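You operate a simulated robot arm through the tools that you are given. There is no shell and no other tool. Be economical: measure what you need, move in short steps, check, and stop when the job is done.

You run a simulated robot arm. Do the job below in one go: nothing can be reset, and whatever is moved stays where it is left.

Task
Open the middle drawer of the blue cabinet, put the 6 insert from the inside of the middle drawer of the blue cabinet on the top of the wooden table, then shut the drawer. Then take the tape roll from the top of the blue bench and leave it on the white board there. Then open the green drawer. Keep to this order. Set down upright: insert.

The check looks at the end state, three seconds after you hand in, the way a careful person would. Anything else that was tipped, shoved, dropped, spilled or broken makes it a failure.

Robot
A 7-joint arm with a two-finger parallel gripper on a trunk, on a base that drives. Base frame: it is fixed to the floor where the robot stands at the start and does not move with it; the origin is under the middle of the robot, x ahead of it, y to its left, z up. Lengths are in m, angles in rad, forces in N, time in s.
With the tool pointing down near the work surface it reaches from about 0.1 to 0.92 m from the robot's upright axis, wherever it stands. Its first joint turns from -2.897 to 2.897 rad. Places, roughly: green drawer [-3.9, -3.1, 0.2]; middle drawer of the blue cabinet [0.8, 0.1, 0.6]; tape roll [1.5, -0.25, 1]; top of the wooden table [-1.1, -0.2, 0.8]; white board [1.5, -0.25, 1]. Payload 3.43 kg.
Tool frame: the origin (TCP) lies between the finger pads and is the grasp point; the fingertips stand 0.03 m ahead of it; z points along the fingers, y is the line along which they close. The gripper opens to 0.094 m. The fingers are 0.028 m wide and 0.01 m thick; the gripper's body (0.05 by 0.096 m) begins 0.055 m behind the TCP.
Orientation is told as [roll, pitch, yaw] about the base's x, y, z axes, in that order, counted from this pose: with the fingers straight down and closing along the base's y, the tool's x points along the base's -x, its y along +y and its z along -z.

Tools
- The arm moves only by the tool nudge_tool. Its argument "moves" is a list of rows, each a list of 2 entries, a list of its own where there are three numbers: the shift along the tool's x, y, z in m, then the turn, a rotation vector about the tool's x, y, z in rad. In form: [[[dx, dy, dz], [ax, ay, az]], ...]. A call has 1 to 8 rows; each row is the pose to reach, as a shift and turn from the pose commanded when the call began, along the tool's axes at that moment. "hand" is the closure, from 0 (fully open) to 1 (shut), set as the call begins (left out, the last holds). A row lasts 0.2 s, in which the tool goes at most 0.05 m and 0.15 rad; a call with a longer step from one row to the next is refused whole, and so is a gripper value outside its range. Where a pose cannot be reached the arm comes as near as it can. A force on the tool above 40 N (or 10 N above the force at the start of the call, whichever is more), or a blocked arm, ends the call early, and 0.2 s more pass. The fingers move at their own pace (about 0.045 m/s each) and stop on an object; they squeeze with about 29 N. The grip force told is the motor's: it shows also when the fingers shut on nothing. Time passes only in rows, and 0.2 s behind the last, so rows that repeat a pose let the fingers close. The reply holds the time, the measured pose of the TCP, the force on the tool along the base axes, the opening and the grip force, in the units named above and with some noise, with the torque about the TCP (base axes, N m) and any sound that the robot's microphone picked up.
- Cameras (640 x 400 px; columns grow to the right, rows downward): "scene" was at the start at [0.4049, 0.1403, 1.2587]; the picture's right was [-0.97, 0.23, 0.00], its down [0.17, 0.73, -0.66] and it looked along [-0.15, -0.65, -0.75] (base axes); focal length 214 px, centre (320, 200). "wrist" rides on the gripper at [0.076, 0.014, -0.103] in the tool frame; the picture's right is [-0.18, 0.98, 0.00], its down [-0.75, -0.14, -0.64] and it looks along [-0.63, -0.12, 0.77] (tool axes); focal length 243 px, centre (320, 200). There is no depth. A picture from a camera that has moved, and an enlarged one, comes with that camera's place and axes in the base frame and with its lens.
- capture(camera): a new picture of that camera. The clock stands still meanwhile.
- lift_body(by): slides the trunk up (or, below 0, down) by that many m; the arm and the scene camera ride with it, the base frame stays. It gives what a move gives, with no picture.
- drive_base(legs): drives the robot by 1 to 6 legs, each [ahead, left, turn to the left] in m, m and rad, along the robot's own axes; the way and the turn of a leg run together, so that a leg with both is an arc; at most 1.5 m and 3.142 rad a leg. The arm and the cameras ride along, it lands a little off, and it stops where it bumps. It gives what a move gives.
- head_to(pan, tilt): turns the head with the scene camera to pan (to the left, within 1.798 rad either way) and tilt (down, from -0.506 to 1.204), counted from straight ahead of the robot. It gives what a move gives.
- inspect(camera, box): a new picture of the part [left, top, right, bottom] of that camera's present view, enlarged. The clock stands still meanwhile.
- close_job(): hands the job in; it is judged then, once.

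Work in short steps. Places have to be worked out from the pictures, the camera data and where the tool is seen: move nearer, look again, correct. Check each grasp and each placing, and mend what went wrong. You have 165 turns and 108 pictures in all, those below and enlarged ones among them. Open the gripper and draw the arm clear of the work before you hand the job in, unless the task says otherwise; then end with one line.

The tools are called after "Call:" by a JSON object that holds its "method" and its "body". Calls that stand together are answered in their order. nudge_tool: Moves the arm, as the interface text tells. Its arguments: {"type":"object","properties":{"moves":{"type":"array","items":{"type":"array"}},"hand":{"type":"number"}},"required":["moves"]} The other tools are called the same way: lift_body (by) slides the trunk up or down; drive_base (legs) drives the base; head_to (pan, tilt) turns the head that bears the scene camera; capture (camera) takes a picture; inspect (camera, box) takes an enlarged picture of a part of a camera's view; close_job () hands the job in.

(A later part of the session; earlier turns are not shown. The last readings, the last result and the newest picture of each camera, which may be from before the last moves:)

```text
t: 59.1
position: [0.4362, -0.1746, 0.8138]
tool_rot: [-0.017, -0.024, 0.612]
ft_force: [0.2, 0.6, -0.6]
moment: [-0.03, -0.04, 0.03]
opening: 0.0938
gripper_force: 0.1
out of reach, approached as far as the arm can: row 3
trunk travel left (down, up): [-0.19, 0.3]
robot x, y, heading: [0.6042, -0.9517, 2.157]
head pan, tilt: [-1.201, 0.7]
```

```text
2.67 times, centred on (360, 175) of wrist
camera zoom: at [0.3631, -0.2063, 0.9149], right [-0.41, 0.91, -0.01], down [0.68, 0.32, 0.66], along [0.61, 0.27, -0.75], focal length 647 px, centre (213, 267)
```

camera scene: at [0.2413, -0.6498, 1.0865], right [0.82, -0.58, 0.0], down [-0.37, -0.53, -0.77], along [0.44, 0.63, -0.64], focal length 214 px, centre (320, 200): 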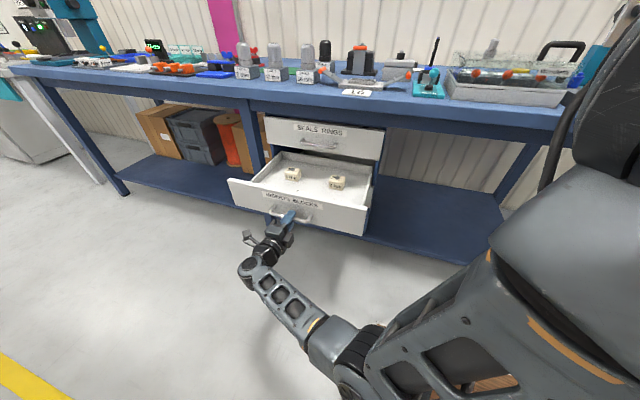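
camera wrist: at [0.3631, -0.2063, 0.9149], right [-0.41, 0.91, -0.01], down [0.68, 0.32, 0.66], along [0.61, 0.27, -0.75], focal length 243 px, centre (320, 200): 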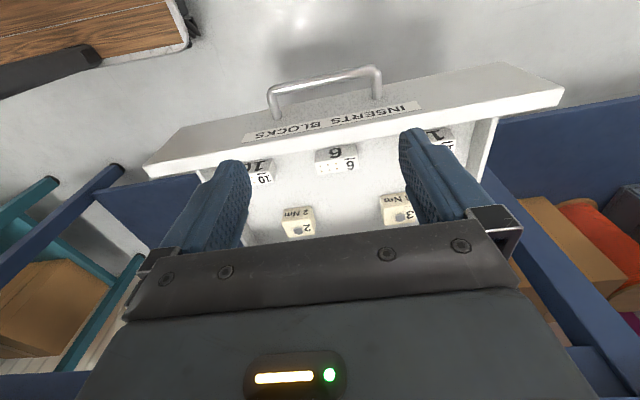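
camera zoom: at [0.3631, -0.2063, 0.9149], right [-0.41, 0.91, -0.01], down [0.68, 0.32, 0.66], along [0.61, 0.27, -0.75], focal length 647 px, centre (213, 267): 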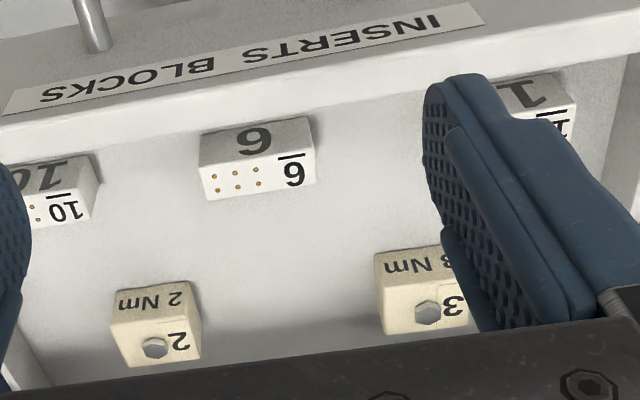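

The 6 insert is a small block (≈0.07×0.03×0.035) with pins up, top at about (0.562,-0.088,0.57), aligned with the drawer. I yaw the tool 90° to grip it across its short side, moving above it.

Call:
{"method": "nudge_tool", "body": {"moves": [[[-0.019, 0, 0], [0, 0, -0.145]], [[-0.038, 0, 0], [0, 0, -0.29]], [[-0.057, 0, 0], [0, 0, -0.435]], [[-0.076, 0, 0], [0, 0, -0.58]], [[-0.095, 0, 0], [0, 0, -0.725]], [[-0.114, 0, 0], [0, 0, -0.87]], [[-0.133, 0, 0], [0, 0, -1.015]], [[-0.153, 0, 0], [0, 0, -1.16]]]}}

Call:
{"method": "nudge_tool", "body": {"moves": [[[0, 0, 0.03], [0, 0, -0.14]], [[0, 0, 0.06], [0, 0, -0.28]], [[0, 0, 0.09], [0, 0, -0.41]]]}}

Call:
{"method": "capture", "body": {"camera": "wrist"}}

Call:
{"method": "capture", "body": {"camera": "scene"}}

```text
t: 60.9
position: [0.3978, 0.0299, 0.7555]
tool_rot: [-0.088, 0.006, 1.431]
ft_force: [-0.6, -2.2, -9.8]
moment: [0.13, -0.15, 0.03]
opening: 0.094
gripper_force: 0.0
out of reach, approached as far as the arm can: row 1, 2, 3, 4, 5, 6, 7, 8
trunk travel left (down, up): [-0.19, 0.3]
robot x, y, heading: [0.6057, -0.9541, 2.161]
head pan, tilt: [-1.201, 0.7]
```

```text
t: 61.7
position: [0.3457, 0.0281, 0.6935]
tool_rot: [-0.111, 0.031, 1.607]
ft_force: [0.2, 0.2, 1.3]
moment: [-0.02, 0.01, 0.01]
opening: 0.0941
gripper_force: 0.1
out of reach, approached as far as the arm can: row 1, 2, 3
trunk travel left (down, up): [-0.19, 0.3]
robot x, y, heading: [0.6047, -0.956, 2.155]
head pan, tilt: [-1.201, 0.7]
```

```text
74 pictures are left
camera wrist: at [0.3222, -0.0458, 0.7968], right [-0.98, 0.14, -0.12], down [0.04, 0.77, 0.63], along [0.18, 0.62, -0.77], focal length 243 px, centre (320, 200)
```

wrist: 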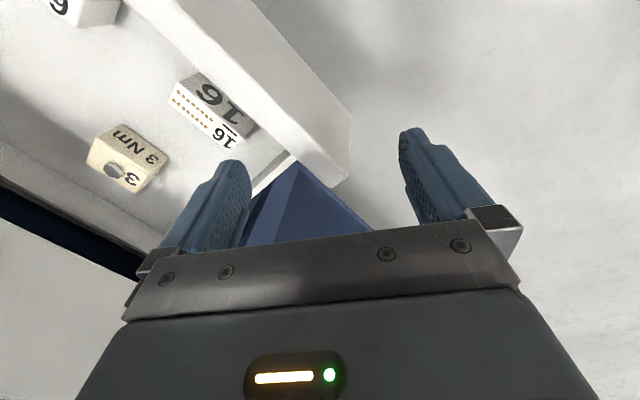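

```text
73 pictures are left
camera scene: at [0.2407, -0.649, 1.086], right [0.82, -0.58, 0.0], down [-0.37, -0.53, -0.76], along [0.44, 0.62, -0.64], focal length 214 px, centre (320, 200)
```

scene: 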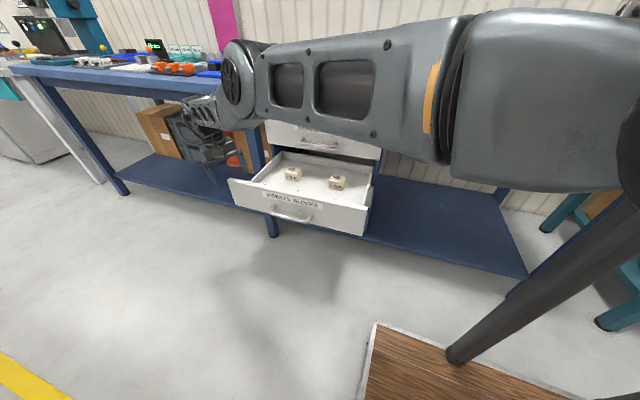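

The arm wandered when asked for unreachable poses; the tool is now left of the drawer. I raise the trunk to unfold the arm, and check nothing was disturbed.

Call:
{"method": "lift_body", "body": {"by": 0.18}}

Call:
{"method": "capture", "body": {"camera": "scene"}}

```text
t: 63.7
position: [0.3444, 0.0276, 0.8737]
tool_rot: [-0.114, 0.029, 1.609]
ft_force: [-0.2, 0.9, -0.4]
moment: [-0.02, 0.02, 0.01]
opening: 0.0942
gripper_force: 0.0
trunk travel left (down, up): [-0.37, 0.12]
robot x, y, heading: [0.6032, -0.95, 2.16]
head pan, tilt: [-1.201, 0.7]
```

```text
72 pictures are left
camera scene: at [0.2406, -0.649, 1.2659], right [0.82, -0.58, 0.0], down [-0.37, -0.53, -0.76], along [0.44, 0.62, -0.64], focal length 214 px, centre (320, 200)
```

scene: 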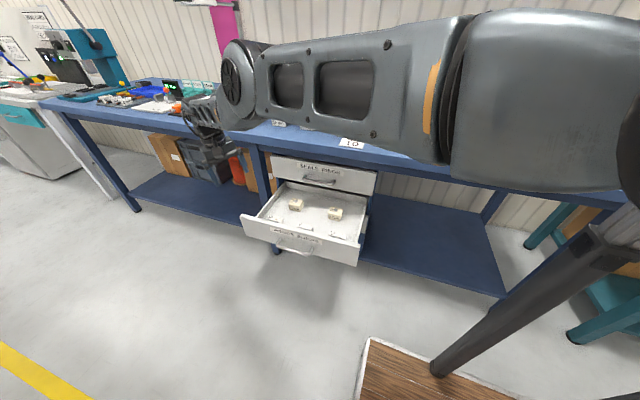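

All undisturbed. Move in half-steps toward above the insert, yawing to 2.18 and levelling.

Call:
{"method": "nudge_tool", "body": {"moves": [[[0.021, -0.036, 0.012], [-0.019, 0, -0.095]], [[0.041, -0.071, 0.023], [-0.038, 0, -0.19]], [[0.062, -0.107, 0.035], [-0.057, 0, -0.285]]]}}

```text
t: 64.5
position: [0.3308, 0.0219, 0.8537]
tool_rot: [-0.126, 0.027, 1.639]
ft_force: [-0.7, -0.2, 0.0]
moment: [-0.01, 0.01, -0.03]
opening: 0.094
gripper_force: 0.1
out of reach, approached as far as the arm can: row 1, 2, 3
trunk travel left (down, up): [-0.37, 0.12]
robot x, y, heading: [0.6036, -0.9577, 2.159]
head pan, tilt: [-1.201, 0.7]
```

Limits again. I test a pure translation toward the insert with no rotation, to learn what is constraining.

Call:
{"method": "nudge_tool", "body": {"moves": [[[0.0, -0.04, 0.0], [0, 0, 0]], [[0.0, -0.08, 0.0], [0, 0, 0]]]}}

Call:
{"method": "nudge_tool", "body": {"moves": [[[0.0, 0.0, 0.0], [0, 0, 0.12]], [[0.0, 0, 0.0], [0, 0, 0.24]]]}}

Call:
{"method": "head_to", "body": {"pan": -0.8, "tilt": 0.4}}

Call:
{"method": "capture", "body": {"camera": "scene"}}

```text
t: 65.1
position: [0.3727, 0.0292, 0.8562]
tool_rot: [-0.151, 0.02, 1.595]
ft_force: [-0.3, -1.3, 0.5]
moment: [0.04, -0.02, 0.02]
opening: 0.0939
gripper_force: 0.0
out of reach, approached as far as the arm can: row 1, 2
trunk travel left (down, up): [-0.37, 0.12]
robot x, y, heading: [0.6035, -0.9518, 2.158]
head pan, tilt: [-1.201, 0.7]
```

```text
t: 65.7
position: [0.3717, 0.0275, 0.8561]
tool_rot: [-0.15, -0.018, 1.355]
ft_force: [0.0, -0.1, -0.1]
moment: [0.0, 0.0, -0.03]
opening: 0.0939
gripper_force: 0.0
trunk travel left (down, up): [-0.37, 0.12]
robot x, y, heading: [0.6071, -0.9483, 2.159]
head pan, tilt: [-1.201, 0.7]
```

```text
t: 66.6
position: [0.3719, 0.0285, 0.8559]
tool_rot: [-0.15, -0.017, 1.356]
ft_force: [0.6, 0.6, 0.3]
moment: [0.01, 0.0, 0.0]
opening: 0.094
gripper_force: 0.0
trunk travel left (down, up): [-0.37, 0.12]
robot x, y, heading: [0.6062, -0.9531, 2.155]
head pan, tilt: [-0.799, 0.4]
```

```text
71 pictures are left
camera scene: at [0.2113, -0.6278, 1.2928], right [0.98, -0.21, 0.0], down [-0.08, -0.38, -0.92], along [0.2, 0.9, -0.39], focal length 214 px, centre (320, 200)
```

scene: 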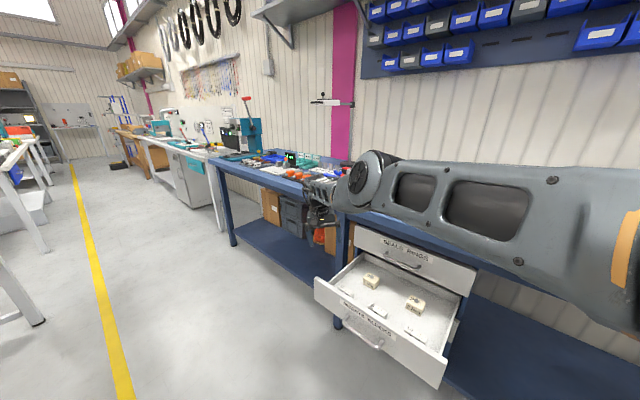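

The constraint seems to be wrist twist in one direction; yawing the other way works freely. I'll go back to yaw 0.62 (gripping the insert along its long side) and level the tool.

Call:
{"method": "nudge_tool", "body": {"moves": [[[0, 0, 0], [0, 0, 0.14]], [[0, 0, 0], [0, 0, 0.28]], [[0, 0, 0], [0, 0, 0.42]], [[0, 0, 0], [0, 0, 0.56]], [[0, 0, 0], [0, 0, 0.735]]]}}

```text
refused: row 5 steps farther than a row can; nothing moved
```

Call:
{"method": "nudge_tool", "body": {"moves": [[[0, 0, 0], [0, 0, 0.147]], [[0, 0, 0], [0, 0, 0.294]], [[0, 0, 0], [0, 0, 0.441]], [[0, 0, 0], [0, 0, 0.588]], [[0, 0, 0], [0, 0, 0.735]]]}}

Call:
{"method": "nudge_tool", "body": {"moves": [[[0, -0.04, 0], [-0.05, 0, 0]], [[0, -0.08, 0], [-0.1, 0, 0]], [[0, -0.12, 0], [-0.13, 0, 0]]]}}

```text
t: 67.8
position: [0.372, 0.0292, 0.8555]
tool_rot: [-0.101, -0.113, 0.623]
ft_force: [-0.5, -0.1, -0.3]
moment: [-0.02, -0.01, -0.02]
opening: 0.094
gripper_force: 0.0
trunk travel left (down, up): [-0.37, 0.12]
robot x, y, heading: [0.6032, -0.9521, 2.161]
head pan, tilt: [-0.799, 0.4]
```

```text
t: 68.6
position: [0.4388, 0.0488, 0.8331]
tool_rot: [0.028, -0.113, 0.627]
ft_force: [-0.4, -1.2, -0.6]
moment: [0.02, -0.06, 0.01]
opening: 0.094
gripper_force: 0.1
out of reach, approached as far as the arm can: row 1, 2, 3
trunk travel left (down, up): [-0.37, 0.12]
robot x, y, heading: [0.602, -0.9542, 2.158]
head pan, tilt: [-0.799, 0.4]
```

The arm can't fold inwards at this height difference; it wants its wrist level with the shoulder. I raise the tool relative to the trunk, with a slight retreat, then lower the trunk.

Call:
{"method": "nudge_tool", "body": {"moves": [[[0.015, 0, -0.04], [0, 0, 0]], [[0.03, 0, -0.08], [0, 0, 0]], [[0.045, 0, -0.12], [0, 0, 0]], [[0.06, 0, -0.16], [0, 0.05, 0]]]}}

```text
t: 69.6
position: [0.3722, 0.0675, 0.9821]
tool_rot: [0.028, -0.062, 0.628]
ft_force: [-0.1, -0.6, -0.4]
moment: [0.0, 0.01, -0.02]
opening: 0.0939
gripper_force: 0.0
out of reach, approached as far as the arm can: row 1, 2, 3, 4
trunk travel left (down, up): [-0.37, 0.12]
robot x, y, heading: [0.6019, -0.9542, 2.158]
head pan, tilt: [-0.799, 0.4]
```

Try moving inward (−t) now.

Call:
{"method": "nudge_tool", "body": {"moves": [[[0, -0.04, 0], [0, 0, 0]], [[0, -0.08, 0], [0, 0, 0]], [[0, -0.12, 0], [0, 0, 0]], [[0, -0.16, 0], [0, 0, 0]]]}}

Call:
{"method": "capture", "body": {"camera": "scene"}}

```text
t: 70.6
position: [0.451, 0.071, 0.9711]
tool_rot: [0.028, -0.063, 0.629]
ft_force: [-0.3, 0.3, 0.5]
moment: [-0.02, -0.03, 0.0]
opening: 0.094
gripper_force: 0.0
out of reach, approached as far as the arm can: row 1, 2, 3, 4
trunk travel left (down, up): [-0.37, 0.12]
robot x, y, heading: [0.6048, -0.9514, 2.153]
head pan, tilt: [-0.799, 0.4]
```

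```text
70 pictures are left
camera scene: at [0.2109, -0.628, 1.2928], right [0.98, -0.21, 0.0], down [-0.08, -0.38, -0.92], along [0.19, 0.9, -0.39], focal length 214 px, centre (320, 200)
```

scene: 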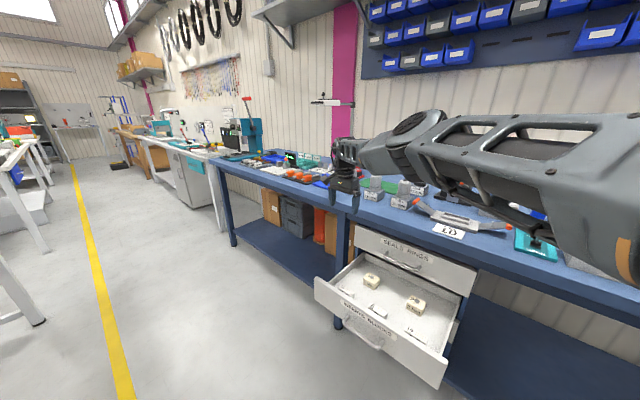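

At this radius (~0.67 m) the tool-down pose is fine, and the current TCP has exactly the insert's distance from the bench edge. Driving back 0.195 m puts it right above the insert.

Call:
{"method": "drive_base", "body": {"legs": [[-0.195, 0, 0]]}}

Call:
{"method": "capture", "body": {"camera": "wrist"}}

Call:
{"method": "capture", "body": {"camera": "scene"}}

```text
t: 72.2
position: [0.5627, -0.0907, 0.9718]
tool_rot: [0.029, -0.063, 0.624]
ft_force: [0.5, 0.7, -0.1]
moment: [-0.02, 0.02, -0.01]
opening: 0.094
gripper_force: 0.1
trunk travel left (down, up): [-0.37, 0.12]
robot x, y, heading: [0.7109, -1.1137, 2.155]
head pan, tilt: [-0.799, 0.4]
```

```text
69 pictures are left
camera wrist: at [0.4899, -0.13, 1.0694], right [-0.43, 0.9, 0.04], down [0.67, 0.29, 0.68], along [0.61, 0.32, -0.73], focal length 243 px, centre (320, 200)
```

wrist: 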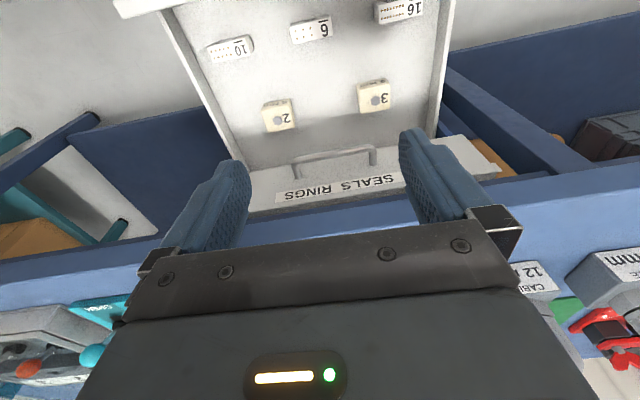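

```text
68 pictures are left
camera scene: at [0.3198, -0.7893, 1.2928], right [0.98, -0.21, 0.0], down [-0.08, -0.38, -0.92], along [0.2, 0.9, -0.39], focal length 214 px, centre (320, 200)
```

scene: 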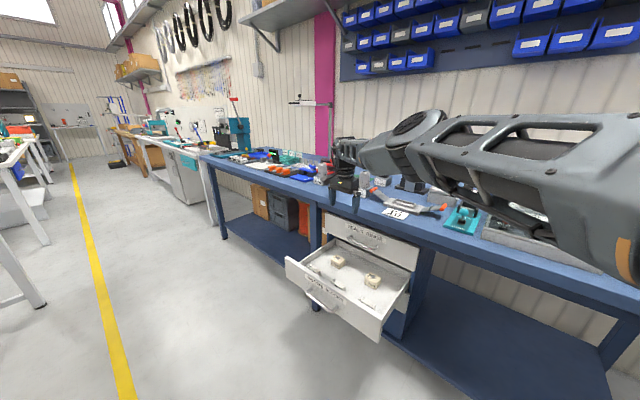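

Directly above the insert. Lower the trunk in stages, checking.

Call:
{"method": "lift_body", "body": {"by": -0.2}}

Call:
{"method": "capture", "body": {"camera": "wrist"}}

```text
t: 74.3
position: [0.563, -0.0914, 0.7718]
tool_rot: [0.029, -0.064, 0.625]
ft_force: [0.4, 0.1, 0.6]
moment: [0.0, -0.01, -0.03]
opening: 0.094
gripper_force: 0.1
trunk travel left (down, up): [-0.17, 0.32]
robot x, y, heading: [0.7104, -1.1129, 2.158]
head pan, tilt: [-0.799, 0.4]
```

```text
67 pictures are left
camera wrist: at [0.4899, -0.13, 0.8695], right [-0.43, 0.9, 0.04], down [0.67, 0.29, 0.68], along [0.61, 0.32, -0.73], focal length 243 px, centre (320, 200)
```

wrist: 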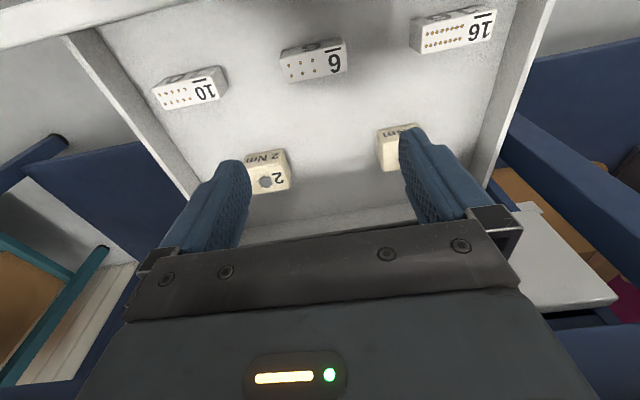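

Insert top refined to about (0.55,-0.097,0.60). Shift −n by 0.014 and lower the trunk another 0.09.

Call:
{"method": "nudge_tool", "body": {"moves": [[[0.014, 0.002, 0], [0, 0, 0]]]}}

Call:
{"method": "lift_body", "body": {"by": -0.09}}

Call:
{"method": "capture", "body": {"camera": "wrist"}}

```text
t: 74.7
position: [0.5501, -0.092, 0.7707]
tool_rot: [0.026, -0.062, 0.625]
ft_force: [0.7, 0.9, 0.8]
moment: [-0.02, 0.04, 0.02]
opening: 0.0939
gripper_force: 0.1
out of reach, approached as far as the arm can: row 1
trunk travel left (down, up): [-0.17, 0.32]
robot x, y, heading: [0.7112, -1.1177, 2.155]
head pan, tilt: [-0.799, 0.4]
```

```text
t: 76.0
position: [0.5496, -0.0917, 0.6794]
tool_rot: [0.026, -0.06, 0.625]
ft_force: [-0.3, 0.6, -0.2]
moment: [0.03, -0.03, 0.0]
opening: 0.0943
gripper_force: 0.1
trunk travel left (down, up): [-0.08, 0.41]
robot x, y, heading: [0.7123, -1.1172, 2.155]
head pan, tilt: [-0.799, 0.4]
```

```text
66 pictures are left
camera wrist: at [0.4771, -0.1304, 0.7782], right [-0.43, 0.9, 0.04], down [0.67, 0.29, 0.68], along [0.61, 0.32, -0.73], focal length 243 px, centre (320, 200)
```

wrist: 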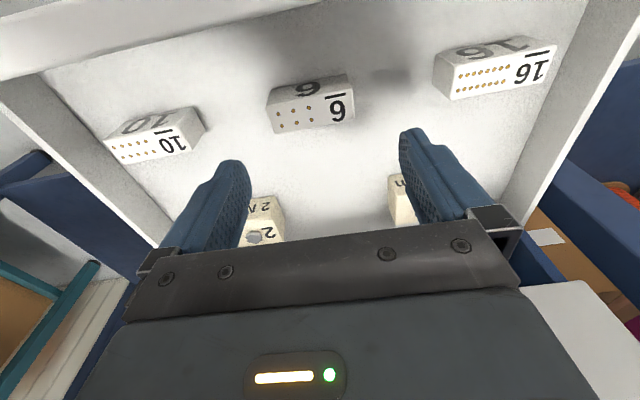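

Centred well; top at z≈0.593. Lower trunk 0.07 to TCP ≈0.61 and check.

Call:
{"method": "lift_body", "body": {"by": -0.07}}

Call:
{"method": "capture", "body": {"camera": "wrist"}}

```text
t: 77.1
position: [0.5504, -0.0911, 0.6094]
tool_rot: [0.027, -0.059, 0.624]
ft_force: [-0.2, 0.4, 0.0]
moment: [0.01, -0.02, -0.03]
opening: 0.0941
gripper_force: 0.1
trunk travel left (down, up): [-0.01, 0.48]
robot x, y, heading: [0.712, -1.1153, 2.153]
head pan, tilt: [-0.799, 0.4]
```

```text
65 pictures are left
camera wrist: at [0.4771, -0.1304, 0.7082], right [-0.43, 0.9, 0.04], down [0.67, 0.29, 0.68], along [0.61, 0.32, -0.73], focal length 243 px, centre (320, 200)
```

wrist: 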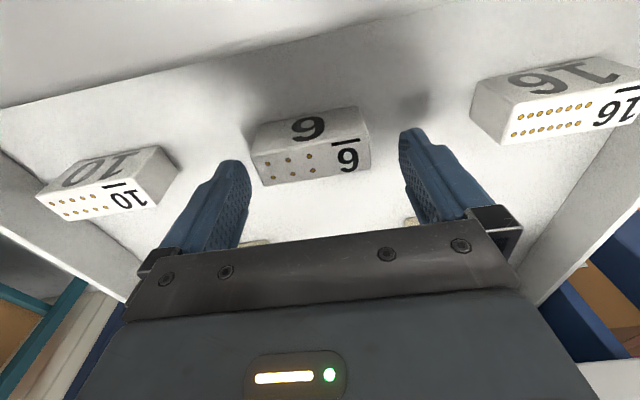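

Shift −t by 0.007 and down 0.01, then check.

Call:
{"method": "nudge_tool", "body": {"moves": [[[0, -0.007, 0.01], [0, 0, 0]], [[0, -0.007, 0.01], [0, 0, 0]]]}}

Call:
{"method": "capture", "body": {"camera": "wrist"}}

```text
t: 77.7
position: [0.5535, -0.0946, 0.5997]
tool_rot: [0.026, -0.061, 0.625]
ft_force: [0.1, -0.9, -0.8]
moment: [0.02, 0.01, 0.0]
opening: 0.0942
gripper_force: 0.0
out of reach, approached as far as the arm can: row 1, 2
trunk travel left (down, up): [-0.01, 0.48]
robot x, y, heading: [0.7132, -1.1192, 2.155]
head pan, tilt: [-0.799, 0.4]
```

```text
64 pictures are left
camera wrist: at [0.4812, -0.1318, 0.6976], right [-0.43, 0.9, 0.04], down [0.67, 0.29, 0.68], along [0.61, 0.31, -0.73], focal length 243 px, centre (320, 200)
```

wrist: 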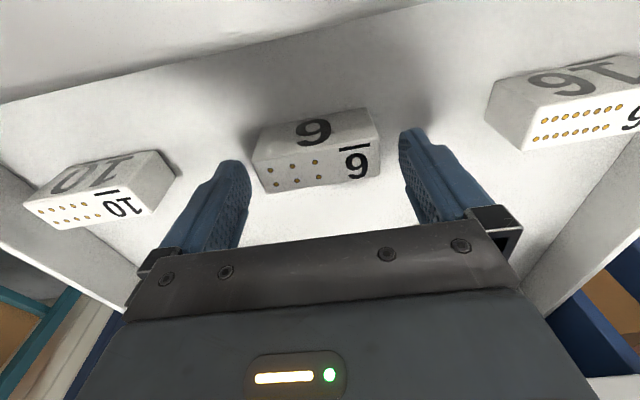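

Good; the block is between the fingers. Close the gripper.

Call:
{"method": "nudge_tool", "body": {"hand": 1, "moves": [[[0, 0, 0], [0, 0, 0]], [[0, 0, 0], [0, 0, 0]], [[0, 0, 0], [0, 0, 0]], [[0, 0, 0], [0, 0, 0]]]}}

Call:
{"method": "capture", "body": {"camera": "wrist"}}

```text
t: 78.7
position: [0.5535, -0.0935, 0.5987]
tool_rot: [0.024, -0.06, 0.623]
ft_force: [-0.1, 0.5, 0.4]
moment: [-0.05, -0.03, -0.01]
opening: 0.0691
gripper_force: 29.1
trunk travel left (down, up): [-0.01, 0.48]
robot x, y, heading: [0.7095, -1.1178, 2.154]
head pan, tilt: [-0.799, 0.4]
```

```text
63 pictures are left
camera wrist: at [0.4812, -0.1318, 0.6977], right [-0.43, 0.9, 0.03], down [0.67, 0.29, 0.68], along [0.61, 0.31, -0.73], focal length 243 px, centre (320, 200)
```

wrist: 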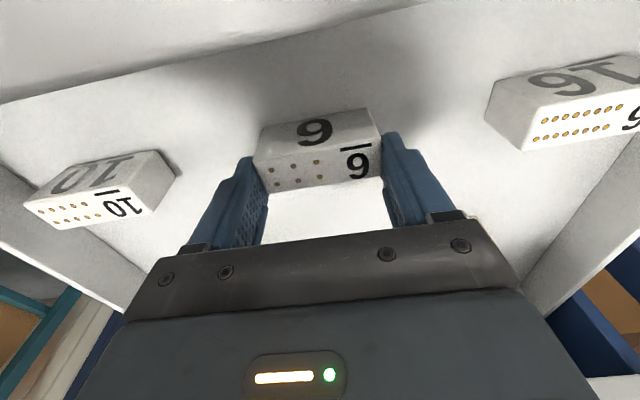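

Held at 0.069 m opening. Lift with the trunk 0.1 and verify.

Call:
{"method": "lift_body", "body": {"by": 0.1}}

Call:
{"method": "capture", "body": {"camera": "wrist"}}

```text
t: 80.0
position: [0.555, -0.0947, 0.699]
tool_rot: [0.024, -0.058, 0.625]
ft_force: [-0.4, 0.3, -0.8]
moment: [-0.03, 0.0, 0.02]
opening: 0.0693
gripper_force: 29.3
trunk travel left (down, up): [-0.11, 0.38]
robot x, y, heading: [0.7125, -1.1157, 2.154]
head pan, tilt: [-0.799, 0.4]
```

```text
62 pictures are left
camera wrist: at [0.4812, -0.1318, 0.7975], right [-0.43, 0.9, 0.03], down [0.67, 0.29, 0.68], along [0.61, 0.31, -0.73], focal length 243 px, centre (320, 200)
```

wrist: 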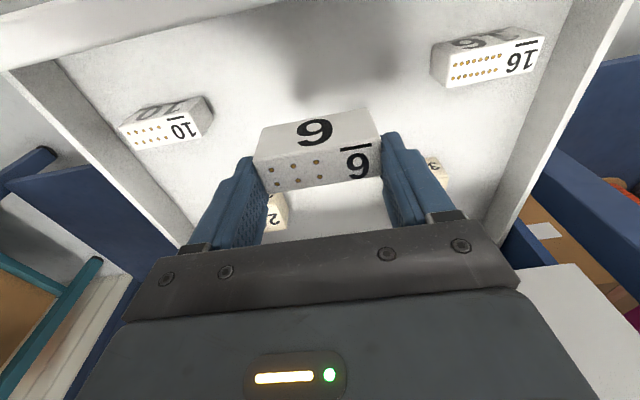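

Insert is held level. Raise the trunk and look at the table.

Call:
{"method": "lift_body", "body": {"by": 0.32}}

Call:
{"method": "head_to", "body": {"pan": 0.55, "tilt": 0.5}}

Call:
{"method": "capture", "body": {"camera": "scene"}}

```text
t: 83.2
position: [0.554, -0.0938, 1.0197]
tool_rot: [0.025, -0.06, 0.624]
ft_force: [0.3, 0.7, -1.1]
moment: [0.01, -0.01, 0.0]
opening: 0.0694
gripper_force: 28.7
trunk travel left (down, up): [-0.43, 0.06]
robot x, y, heading: [0.7098, -1.115, 2.157]
head pan, tilt: [-0.799, 0.4]
```

```text
t: 84.7
position: [0.555, -0.0931, 1.0192]
tool_rot: [0.024, -0.06, 0.625]
ft_force: [-0.1, -0.1, -0.9]
moment: [-0.01, 0.02, 0.01]
opening: 0.069
gripper_force: 29.2
trunk travel left (down, up): [-0.43, 0.06]
robot x, y, heading: [0.7097, -1.1113, 2.156]
head pan, tilt: [0.55, 0.499]
```

```text
61 pictures are left
camera scene: at [0.2176, -0.8412, 1.3437], right [0.42, 0.91, 0.0], down [0.43, -0.2, -0.88], along [-0.8, 0.37, -0.48], focal length 214 px, centre (320, 200)
```

scene: 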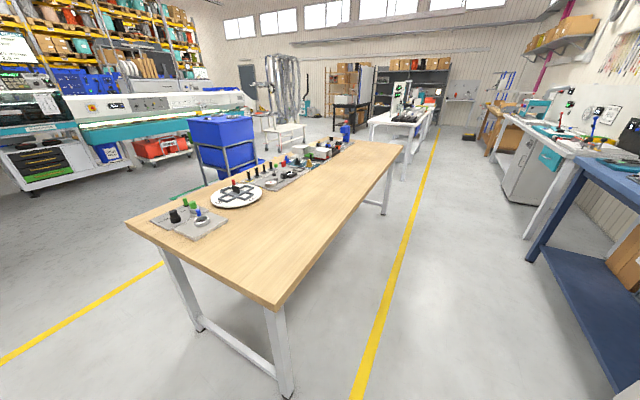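

The table's front half is clear; its top is around z≈0.77. I rotate left 1.01 rad and move ahead to bring the insert over the free area.

Call:
{"method": "drive_base", "body": {"legs": [[0, 0, 0.5], [0, 0, 0.51], [0.255, -0.1, 0]]}}

Call:
{"method": "head_to", "body": {"pan": -0.6, "tilt": 0.6}}

Call:
{"method": "capture", "body": {"camera": "scene"}}

Call:
{"method": "capture", "body": {"camera": "wrist"}}

```text
t: 89.5
position: [-0.4948, -0.6026, 1.0186]
tool_rot: [0.026, -0.06, 1.629]
ft_force: [-0.3, 0.1, -0.8]
moment: [-0.03, -0.01, 0.04]
opening: 0.069
gripper_force: 29.0
trunk travel left (down, up): [-0.43, 0.06]
robot x, y, heading: [0.4509, -1.0161, -3.127]
head pan, tilt: [0.55, 0.499]
```

```text
t: 90.8
position: [-0.4938, -0.602, 1.0197]
tool_rot: [0.024, -0.059, 1.628]
ft_force: [-0.4, -0.1, -0.2]
moment: [-0.01, 0.0, 0.02]
opening: 0.0688
gripper_force: 29.0
trunk travel left (down, up): [-0.43, 0.06]
robot x, y, heading: [0.4527, -1.015, -3.128]
head pan, tilt: [-0.6, 0.6]
```

```text
60 pictures are left
camera scene: at [-0.0394, -1.1895, 1.3346], right [0.55, 0.83, 0.0], down [0.47, -0.31, -0.83], along [-0.69, 0.45, -0.56], focal length 214 px, centre (320, 200)
```

scene: 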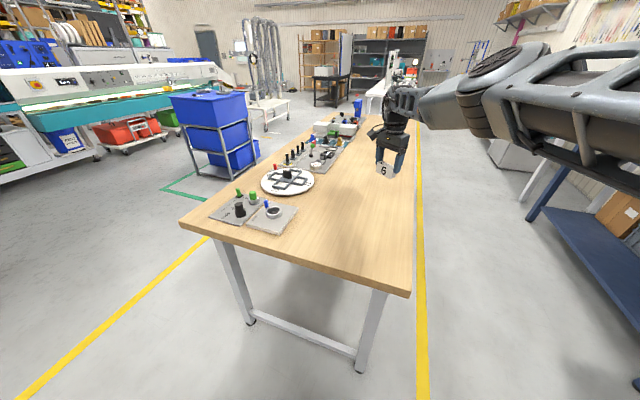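

```text
59 pictures are left
camera wrist: at [-0.5001, -0.6838, 1.1176], right [-0.99, 0.13, 0.03], down [0.12, 0.72, 0.68], along [0.06, 0.68, -0.73], focal length 243 px, centre (320, 200)
```

wrist: 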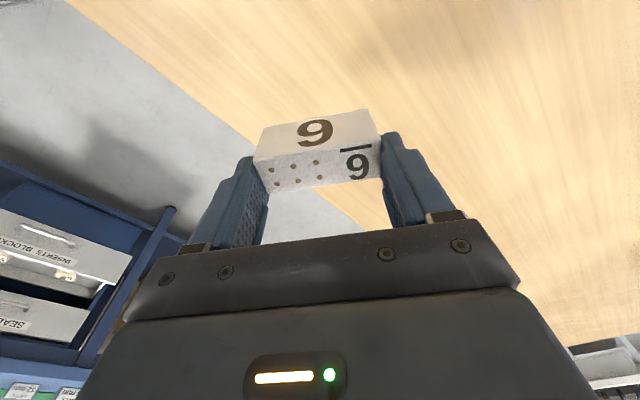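

About 0.15 m inside the table edge. Lower the trunk 0.16 and check height.

Call:
{"method": "lift_body", "body": {"by": -0.16}}

Call:
{"method": "inspect", "body": {"camera": "scene", "box": [300, 80, 460, 180]}}

Call:
{"method": "capture", "body": {"camera": "wrist"}}

```text
t: 92.7
position: [-0.492, -0.6012, 0.8596]
tool_rot: [0.024, -0.06, 1.628]
ft_force: [0.0, 0.0, -0.3]
moment: [-0.01, 0.01, 0.02]
opening: 0.0692
gripper_force: 28.8
trunk travel left (down, up): [-0.27, 0.22]
robot x, y, heading: [0.4547, -1.0218, -3.125]
head pan, tilt: [-0.6, 0.6]
```

```text
4.00 times, centred on (380, 130) of scene
camera zoom: at [-0.0394, -1.1895, 1.1747], right [0.55, 0.83, 0.0], down [0.47, -0.31, -0.82], along [-0.69, 0.46, -0.57], focal length 858 px, centre (80, 480)
```

zoom: 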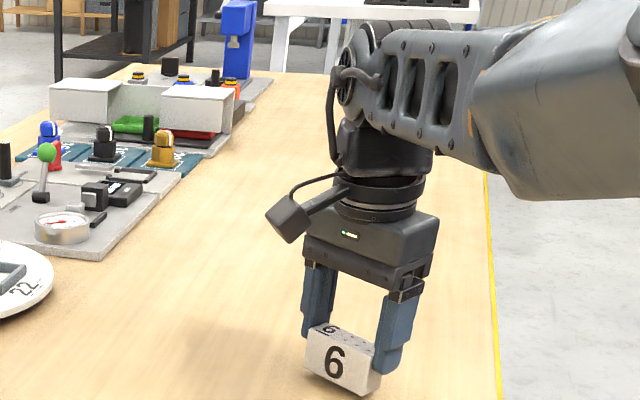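

```text
57 pictures are left
camera wrist: at [-0.5001, -0.6837, 0.9577], right [-0.99, 0.13, 0.03], down [0.12, 0.72, 0.68], along [0.06, 0.68, -0.73], focal length 243 px, centre (320, 200)
```

wrist: 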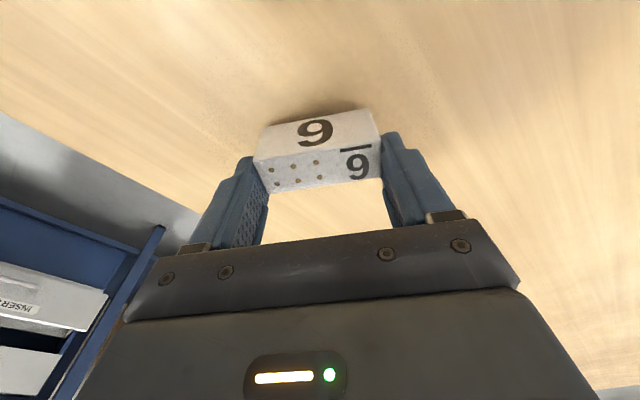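

Close to the table. Lower in small steps watching force.

Call:
{"method": "lift_body", "body": {"by": -0.025}}

Call:
{"method": "capture", "body": {"camera": "wrist"}}

```text
t: 93.2
position: [-0.4943, -0.5989, 0.8459]
tool_rot: [0.03, -0.067, 1.625]
ft_force: [1.8, 0.1, 9.9]
moment: [-0.08, -0.41, -0.02]
opening: 0.0694
gripper_force: 28.5
trunk travel left (down, up): [-0.249, 0.241]
robot x, y, heading: [0.451, -1.0175, -3.13]
head pan, tilt: [-0.6, 0.6]
stopped: the force on the tool passed its limit at 55 N (the readings are from after the stop); the commanded pose is now the measured one
```

```text
56 pictures are left
camera wrist: at [-0.501, -0.6821, 0.9438], right [-0.99, 0.13, 0.04], down [0.12, 0.72, 0.69], along [0.06, 0.69, -0.73], focal length 243 px, centre (320, 200)
```

wrist: 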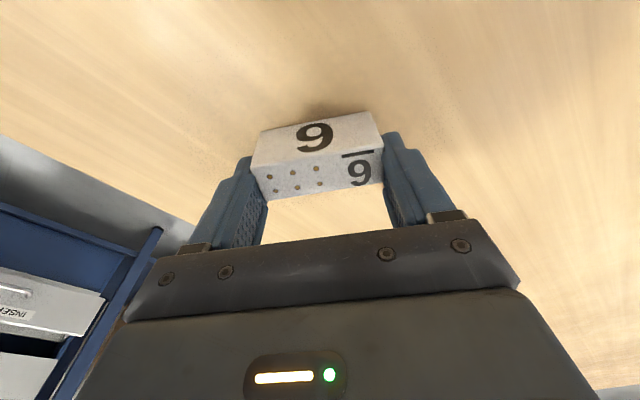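

Contact with the table. Open the gripper and rise.

Call:
{"method": "nudge_tool", "body": {"hand": 0, "moves": [[[0, 0, 0], [0, 0, 0]], [[0, 0, 0], [0, 0, 0]], [[0, 0, 0], [0, 0, 0]], [[0, 0, 0], [0, 0, 0]]]}}

Call:
{"method": "lift_body", "body": {"by": 0.1}}

Call:
{"method": "capture", "body": {"camera": "wrist"}}

Call:
{"method": "inspect", "body": {"camera": "scene", "box": [300, 100, 460, 200]}}

```text
t: 94.2
position: [-0.4941, -0.5997, 0.8457]
tool_rot: [0.027, -0.063, 1.625]
ft_force: [0.4, 0.2, 2.3]
moment: [-0.04, -0.07, 0.01]
opening: 0.0939
gripper_force: 0.0
trunk travel left (down, up): [-0.249, 0.241]
robot x, y, heading: [0.4509, -1.0168, -3.125]
head pan, tilt: [-0.6, 0.6]
```

```text
t: 95.6
position: [-0.4938, -0.5998, 0.9433]
tool_rot: [0.028, -0.065, 1.625]
ft_force: [-0.3, 0.0, 0.4]
moment: [-0.01, 0.01, 0.01]
opening: 0.0941
gripper_force: 0.1
trunk travel left (down, up): [-0.349, 0.141]
robot x, y, heading: [0.4506, -1.018, -3.127]
head pan, tilt: [-0.6, 0.6]
```

```text
55 pictures are left
camera wrist: at [-0.501, -0.6824, 1.0425], right [-0.99, 0.13, 0.04], down [0.12, 0.72, 0.69], along [0.06, 0.68, -0.73], focal length 243 px, centre (320, 200)
```

wrist: 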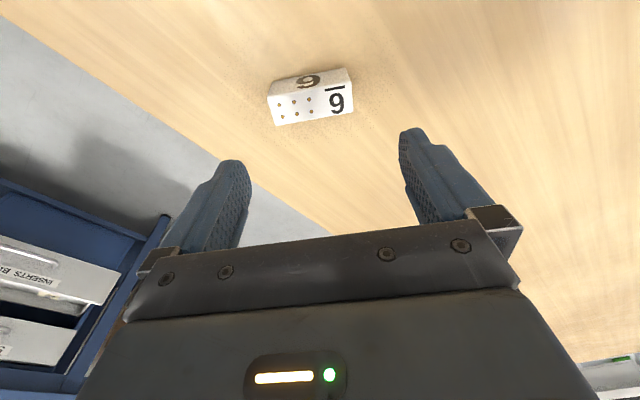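

```text
4.00 times, centred on (380, 150) of scene
camera zoom: at [-0.0392, -1.1896, 1.2534], right [0.55, 0.83, 0.0], down [0.47, -0.31, -0.82], along [-0.69, 0.46, -0.57], focal length 858 px, centre (80, 400)
```

zoom: 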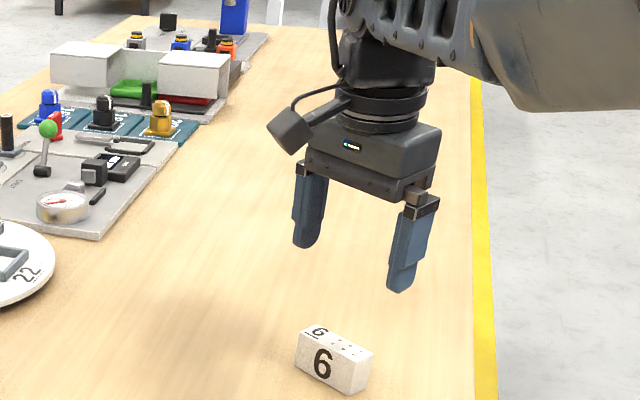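

The 6 insert stands upright on the table, pins up. Now return to the drawer (reversing the drive, plus 0.195 m ahead to the pose used for pulling).

Call:
{"method": "drive_base", "body": {"legs": [[-0.26, 0.1, 0], [0, 0, -0.5], [0, 0, -0.505], [0.18, 0, 0]]}}

Call:
{"method": "head_to", "body": {"pan": -1.0, "tilt": 0.6}}

Call:
{"method": "capture", "body": {"camera": "scene"}}

```text
t: 101.5
position: [0.4426, 0.0632, 0.9451]
tool_rot: [0.028, -0.064, 0.629]
ft_force: [-0.2, -0.2, -0.6]
moment: [0.01, -0.01, 0.02]
opening: 0.0943
gripper_force: 0.1
trunk travel left (down, up): [-0.349, 0.141]
robot x, y, heading: [0.6077, -0.9592, 2.164]
head pan, tilt: [-0.6, 0.6]
```

```text
t: 102.3
position: [0.4423, 0.0626, 0.9445]
tool_rot: [0.03, -0.063, 0.63]
ft_force: [-0.3, 0.5, -0.3]
moment: [-0.01, 0.0, 0.02]
opening: 0.0939
gripper_force: 0.1
trunk travel left (down, up): [-0.349, 0.141]
robot x, y, heading: [0.6066, -0.9578, 2.166]
head pan, tilt: [-1.0, 0.6]
```

```text
53 pictures are left
camera scene: at [0.2292, -0.6462, 1.2534], right [0.92, -0.4, 0.0], down [-0.22, -0.52, -0.83], along [0.33, 0.76, -0.56], focal length 214 px, centre (320, 200)
```

scene: 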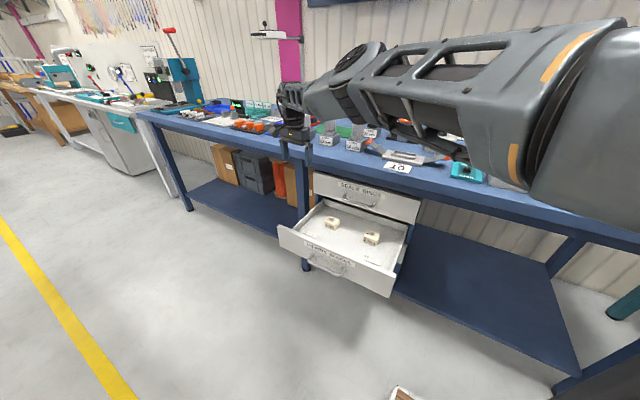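

Pitch the tool forward while retreating from the bench.

Call:
{"method": "nudge_tool", "body": {"moves": [[[0.03, 0, 0], [0, -0.14, 0]], [[0.06, 0, 0], [0, -0.28, 0]], [[0.09, 0, 0], [0, -0.42, 0]], [[0.12, 0, 0], [0, -0.56, 0]]]}}

```text
t: 103.3
position: [0.3056, 0.0766, 0.9215]
tool_rot: [0.037, -0.587, 0.632]
ft_force: [9.3, 5.3, 12.7]
moment: [-0.71, 1.15, 0.06]
opening: 0.094
gripper_force: 0.0
out of reach, approached as far as the arm can: row 1, 2, 3, 4
trunk travel left (down, up): [-0.349, 0.141]
robot x, y, heading: [0.6094, -0.9615, 2.157]
head pan, tilt: [-1.0, 0.6]
```

Unexpected force; look.

Call:
{"method": "capture", "body": {"camera": "scene"}}

Call:
{"method": "capture", "body": {"camera": "wrist"}}

```text
52 pictures are left
camera scene: at [0.2305, -0.6439, 1.2531], right [0.92, -0.4, 0.0], down [-0.23, -0.52, -0.82], along [0.33, 0.76, -0.57], focal length 214 px, centre (320, 200)
```

scene: 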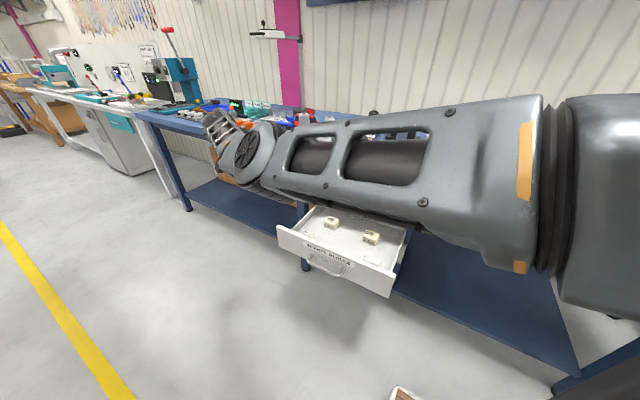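

```text
51 pictures are left
camera wrist: at [0.2022, 0.0144, 0.9664], right [-0.47, 0.87, 0.13], down [0.32, 0.03, 0.95], along [0.82, 0.49, -0.29], focal length 243 px, centre (320, 200)
```

wrist: 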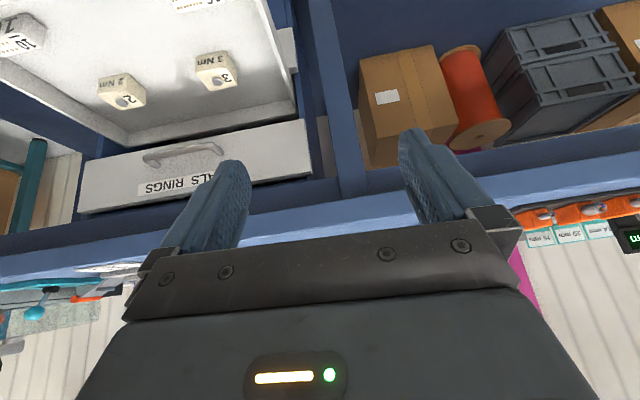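

No contact is visible on the gripper (elbow just swung over). Continue pitching in small steps and watch the force.

Call:
{"method": "nudge_tool", "body": {"moves": [[[0, 0, 0], [0, -0.14, 0]], [[0, 0, 0], [0, -0.28, 0]], [[0, 0, 0], [0, -0.42, 0]]]}}

```text
t: 104.1
position: [0.3448, -0.0079, 0.937]
tool_rot: [0.056, -1.045, 0.585]
ft_force: [0.3, -0.7, 0.3]
moment: [0.01, 0.02, 0.0]
opening: 0.094
gripper_force: 0.1
out of reach, approached as far as the arm can: row 1
trunk travel left (down, up): [-0.349, 0.141]
robot x, y, heading: [0.609, -0.9591, 2.163]
head pan, tilt: [-1.0, 0.6]
```

Force is gone. Finish pitching, moving back, right and down toward the open handle.

Call:
{"method": "nudge_tool", "body": {"moves": [[[0.026, -0.033, -0.012], [0, -0.085, 0]], [[0.052, -0.067, -0.024], [0, -0.17, 0]], [[0.078, -0.1, -0.036], [0, -0.25, 0]], [[0.105, -0.133, -0.047], [0, -0.335, 0]], [[0.131, -0.167, -0.059], [0, -0.42, 0]], [[0.157, -0.2, -0.071], [0, -0.5, 0]]]}}

```text
t: 105.5
position: [0.3503, -0.2516, 0.8292]
tool_rot: [0.864, -1.531, -0.234]
ft_force: [-0.1, -0.2, -0.5]
moment: [-0.01, -0.03, -0.03]
opening: 0.0942
gripper_force: 0.0
trunk travel left (down, up): [-0.349, 0.141]
robot x, y, heading: [0.6059, -0.9612, 2.159]
head pan, tilt: [-1.0, 0.6]
```

Horizontal again. Lower the trunk 0.16, then twist so the fingers close vertically.

Call:
{"method": "lift_body", "body": {"by": -0.16}}

Call:
{"method": "nudge_tool", "body": {"moves": [[[0.01, 0, -0.005], [0, 0, 0.145]], [[0.02, 0, -0.01], [0, 0, 0.29]], [[0.03, 0, -0.015], [0, 0, 0.435]], [[0.04, 0, -0.02], [0, 0, 0.58]], [[0.05, 0, -0.02], [0, 0, 0.725]], [[0.06, 0, -0.02], [0, 0, 0.87]], [[0.07, 0, -0.02], [0, 0, 1.015]], [[0.085, 0, -0.02], [0, 0, 1.16]]]}}

Call:
{"method": "nudge_tool", "body": {"moves": [[[0, 0, 0], [0, 0, 0.14]], [[0, 0, 0], [0, 0, 0.28]], [[0, 0, 0], [0, 0, 0.41]]]}}

Call:
{"method": "capture", "body": {"camera": "wrist"}}

```text
t: 107.4
position: [0.3497, -0.2507, 0.6692]
tool_rot: [0.831, -1.532, -0.198]
ft_force: [0.1, 0.7, -0.3]
moment: [0.02, 0.02, -0.01]
opening: 0.0939
gripper_force: 0.0
trunk travel left (down, up): [-0.189, 0.301]
robot x, y, heading: [0.6087, -0.9609, 2.164]
head pan, tilt: [-1.0, 0.6]
```

```text
t: 109.2
position: [0.3314, -0.2616, 0.5846]
tool_rot: [1.543, -0.382, -0.928]
ft_force: [0.4, 0.3, 0.2]
moment: [-0.01, -0.03, -0.01]
opening: 0.0941
gripper_force: 0.0
trunk travel left (down, up): [-0.189, 0.301]
robot x, y, heading: [0.6074, -0.9579, 2.16]
head pan, tilt: [-1.0, 0.6]
```

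```text
t: 110.0
position: [0.3312, -0.262, 0.585]
tool_rot: [1.543, 0.03, -0.939]
ft_force: [-0.1, -0.1, -0.7]
moment: [-0.02, 0.02, -0.03]
opening: 0.0941
gripper_force: 0.1
trunk travel left (down, up): [-0.189, 0.301]
robot x, y, heading: [0.6075, -0.9616, 2.158]
head pan, tilt: [-1.0, 0.6]
```

```text
50 pictures are left
camera wrist: at [0.2044, -0.2609, 0.6043], right [0.15, -0.16, 0.98], down [-0.08, -0.99, -0.15], along [0.99, -0.06, -0.16], focal length 243 px, centre (320, 200)
```

wrist: 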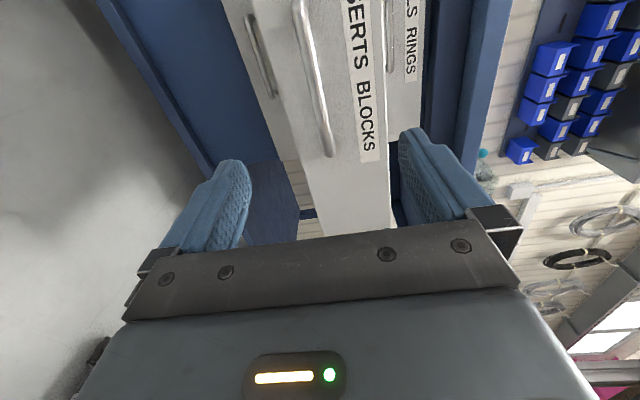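

Aligned with the open drawer's handle, 0.15 m ahead. Advance and grip.

Call:
{"method": "nudge_tool", "body": {"moves": [[[-0.003, -0.003, 0.045], [0, 0, 0]], [[-0.005, -0.003, 0.09], [0, 0, 0]], [[-0.005, -0.003, 0.138], [0, 0, 0]]]}}

Call:
{"method": "nudge_tool", "body": {"hand": 1, "moves": [[[0, 0, 0], [0, 0, 0]], [[0, 0, 0], [0, 0, 0]], [[0, 0, 0], [0, 0, 0]], [[0, 0, 0], [0, 0, 0]], [[0, 0, 0], [0, 0, 0]], [[0, 0, 0], [0, 0, 0]]]}}

Call:
{"method": "capture", "body": {"camera": "wrist"}}

```text
t: 110.8
position: [0.4436, -0.1845, 0.5777]
tool_rot: [1.546, 0.027, -0.939]
ft_force: [0.1, 0.4, -0.2]
moment: [-0.03, 0.0, 0.02]
opening: 0.0941
gripper_force: 0.1
trunk travel left (down, up): [-0.189, 0.301]
robot x, y, heading: [0.6104, -0.9607, 2.17]
head pan, tilt: [-1.0, 0.6]
```

```text
t: 112.2
position: [0.4444, -0.1845, 0.5807]
tool_rot: [1.547, 0.026, -0.94]
ft_force: [2.1, -0.6, 7.3]
moment: [-0.78, -0.7, -0.11]
opening: 0.0144
gripper_force: 40.9
trunk travel left (down, up): [-0.189, 0.301]
robot x, y, heading: [0.6095, -0.9617, 2.164]
head pan, tilt: [-1.0, 0.6]
```

```text
49 pictures are left
camera wrist: at [0.318, -0.1842, 0.5984], right [0.14, -0.16, 0.98], down [-0.08, -0.99, -0.15], along [0.99, -0.06, -0.15], focal length 243 px, centre (320, 200)
```

wrist: 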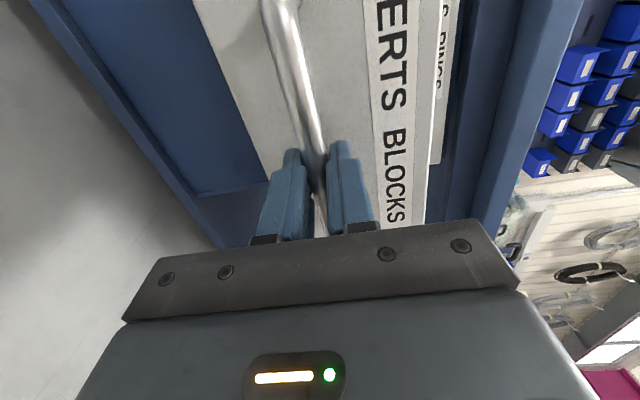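

Gripped. Push the drawer shut by 0.30 m along its axis.

Call:
{"method": "nudge_tool", "body": {"moves": [[[0, 0.001, 0.04], [0, 0, 0]], [[0, 0.002, 0.08], [0, 0, 0]], [[0, 0.003, 0.12], [0, 0, 0]], [[0.001, 0.004, 0.16], [0, 0, 0]], [[0.001, 0.005, 0.2], [0, 0, 0]], [[0.001, 0.006, 0.24], [0, 0, 0]], [[0.001, 0.007, 0.28], [0, 0, 0]], [[0.001, 0.0075, 0.3], [0, 0, 0]]]}}

Call:
{"method": "capture", "body": {"camera": "scene"}}

```text
t: 114.0
position: [0.6808, -0.0111, 0.5805]
tool_rot: [1.551, 0.024, -0.943]
ft_force: [-4.0, -8.6, 6.3]
moment: [-1.16, -0.99, -0.38]
opening: 0.0142
gripper_force: 44.8
trunk travel left (down, up): [-0.189, 0.301]
robot x, y, heading: [0.609, -0.9593, 2.164]
head pan, tilt: [-1.0, 0.6]
stopped in row 8: the force on the tool passed its limit at 51 N (the readings are from after the stop); the commanded pose is now the measured one
```

```text
48 pictures are left
camera scene: at [0.229, -0.6468, 1.0934], right [0.92, -0.4, 0.0], down [-0.22, -0.52, -0.83], along [0.33, 0.76, -0.56], focal length 214 px, centre (320, 200)
```

scene: 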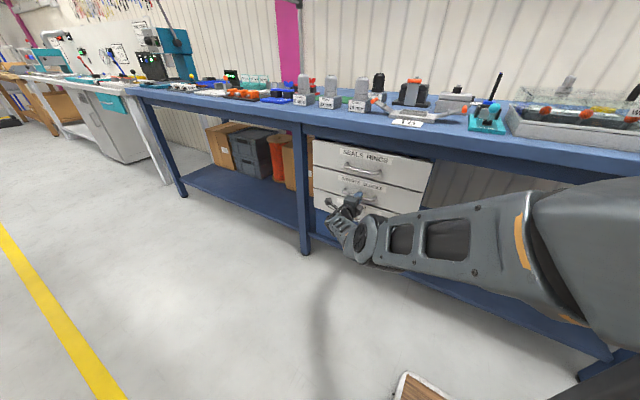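

Hit the end stop. Release and back off, then verify that it's flush.

Call:
{"method": "nudge_tool", "body": {"hand": 0, "moves": [[[0, 0, 0], [0, 0, 0]], [[0, 0, 0], [0, 0, 0]], [[0, 0, 0], [0, 0, 0]], [[0, 0, 0], [0, 0, 0]], [[0, 0, 0], [0, 0, 0]]]}}

Call:
{"method": "nudge_tool", "body": {"moves": [[[0, 0, -0.04], [0, 0, 0]], [[0, 0, -0.08], [0, 0, 0]], [[0, 0, -0.12], [0, 0, 0]], [[0, 0, -0.16], [0, 0, 0]], [[0, 0, -0.2], [0, 0, 0]]]}}

Call:
{"method": "inspect", "body": {"camera": "scene", "box": [290, 120, 450, 220]}}

```text
t: 115.2
position: [0.6826, -0.0111, 0.5782]
tool_rot: [1.545, 0.027, -0.94]
ft_force: [-0.4, -0.2, 0.0]
moment: [0.03, -0.02, -0.02]
opening: 0.094
gripper_force: 0.1
trunk travel left (down, up): [-0.189, 0.301]
robot x, y, heading: [0.6049, -0.9581, 2.165]
head pan, tilt: [-1.0, 0.6]
```

```text
t: 116.4
position: [0.522, -0.1273, 0.585]
tool_rot: [1.546, 0.027, -0.943]
ft_force: [0.1, 0.1, -0.5]
moment: [-0.01, -0.01, -0.02]
opening: 0.0939
gripper_force: 0.0
trunk travel left (down, up): [-0.189, 0.301]
robot x, y, heading: [0.6062, -0.9571, 2.162]
head pan, tilt: [-1.0, 0.6]
```

```text
4.00 times, centred on (370, 170) of scene
camera zoom: at [0.2294, -0.6461, 1.0935], right [0.92, -0.4, 0.0], down [-0.22, -0.52, -0.82], along [0.33, 0.76, -0.57], focal length 858 px, centre (120, 320)
```

zoom: 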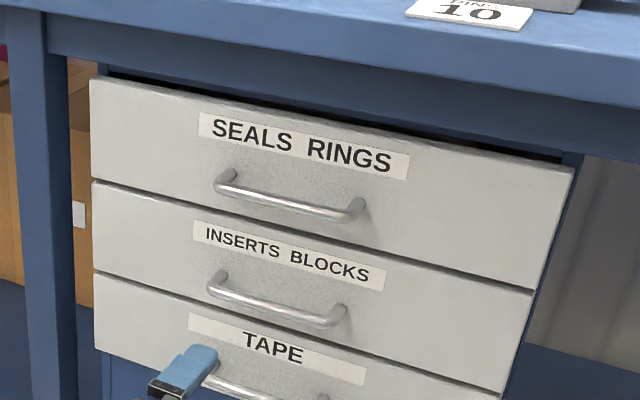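

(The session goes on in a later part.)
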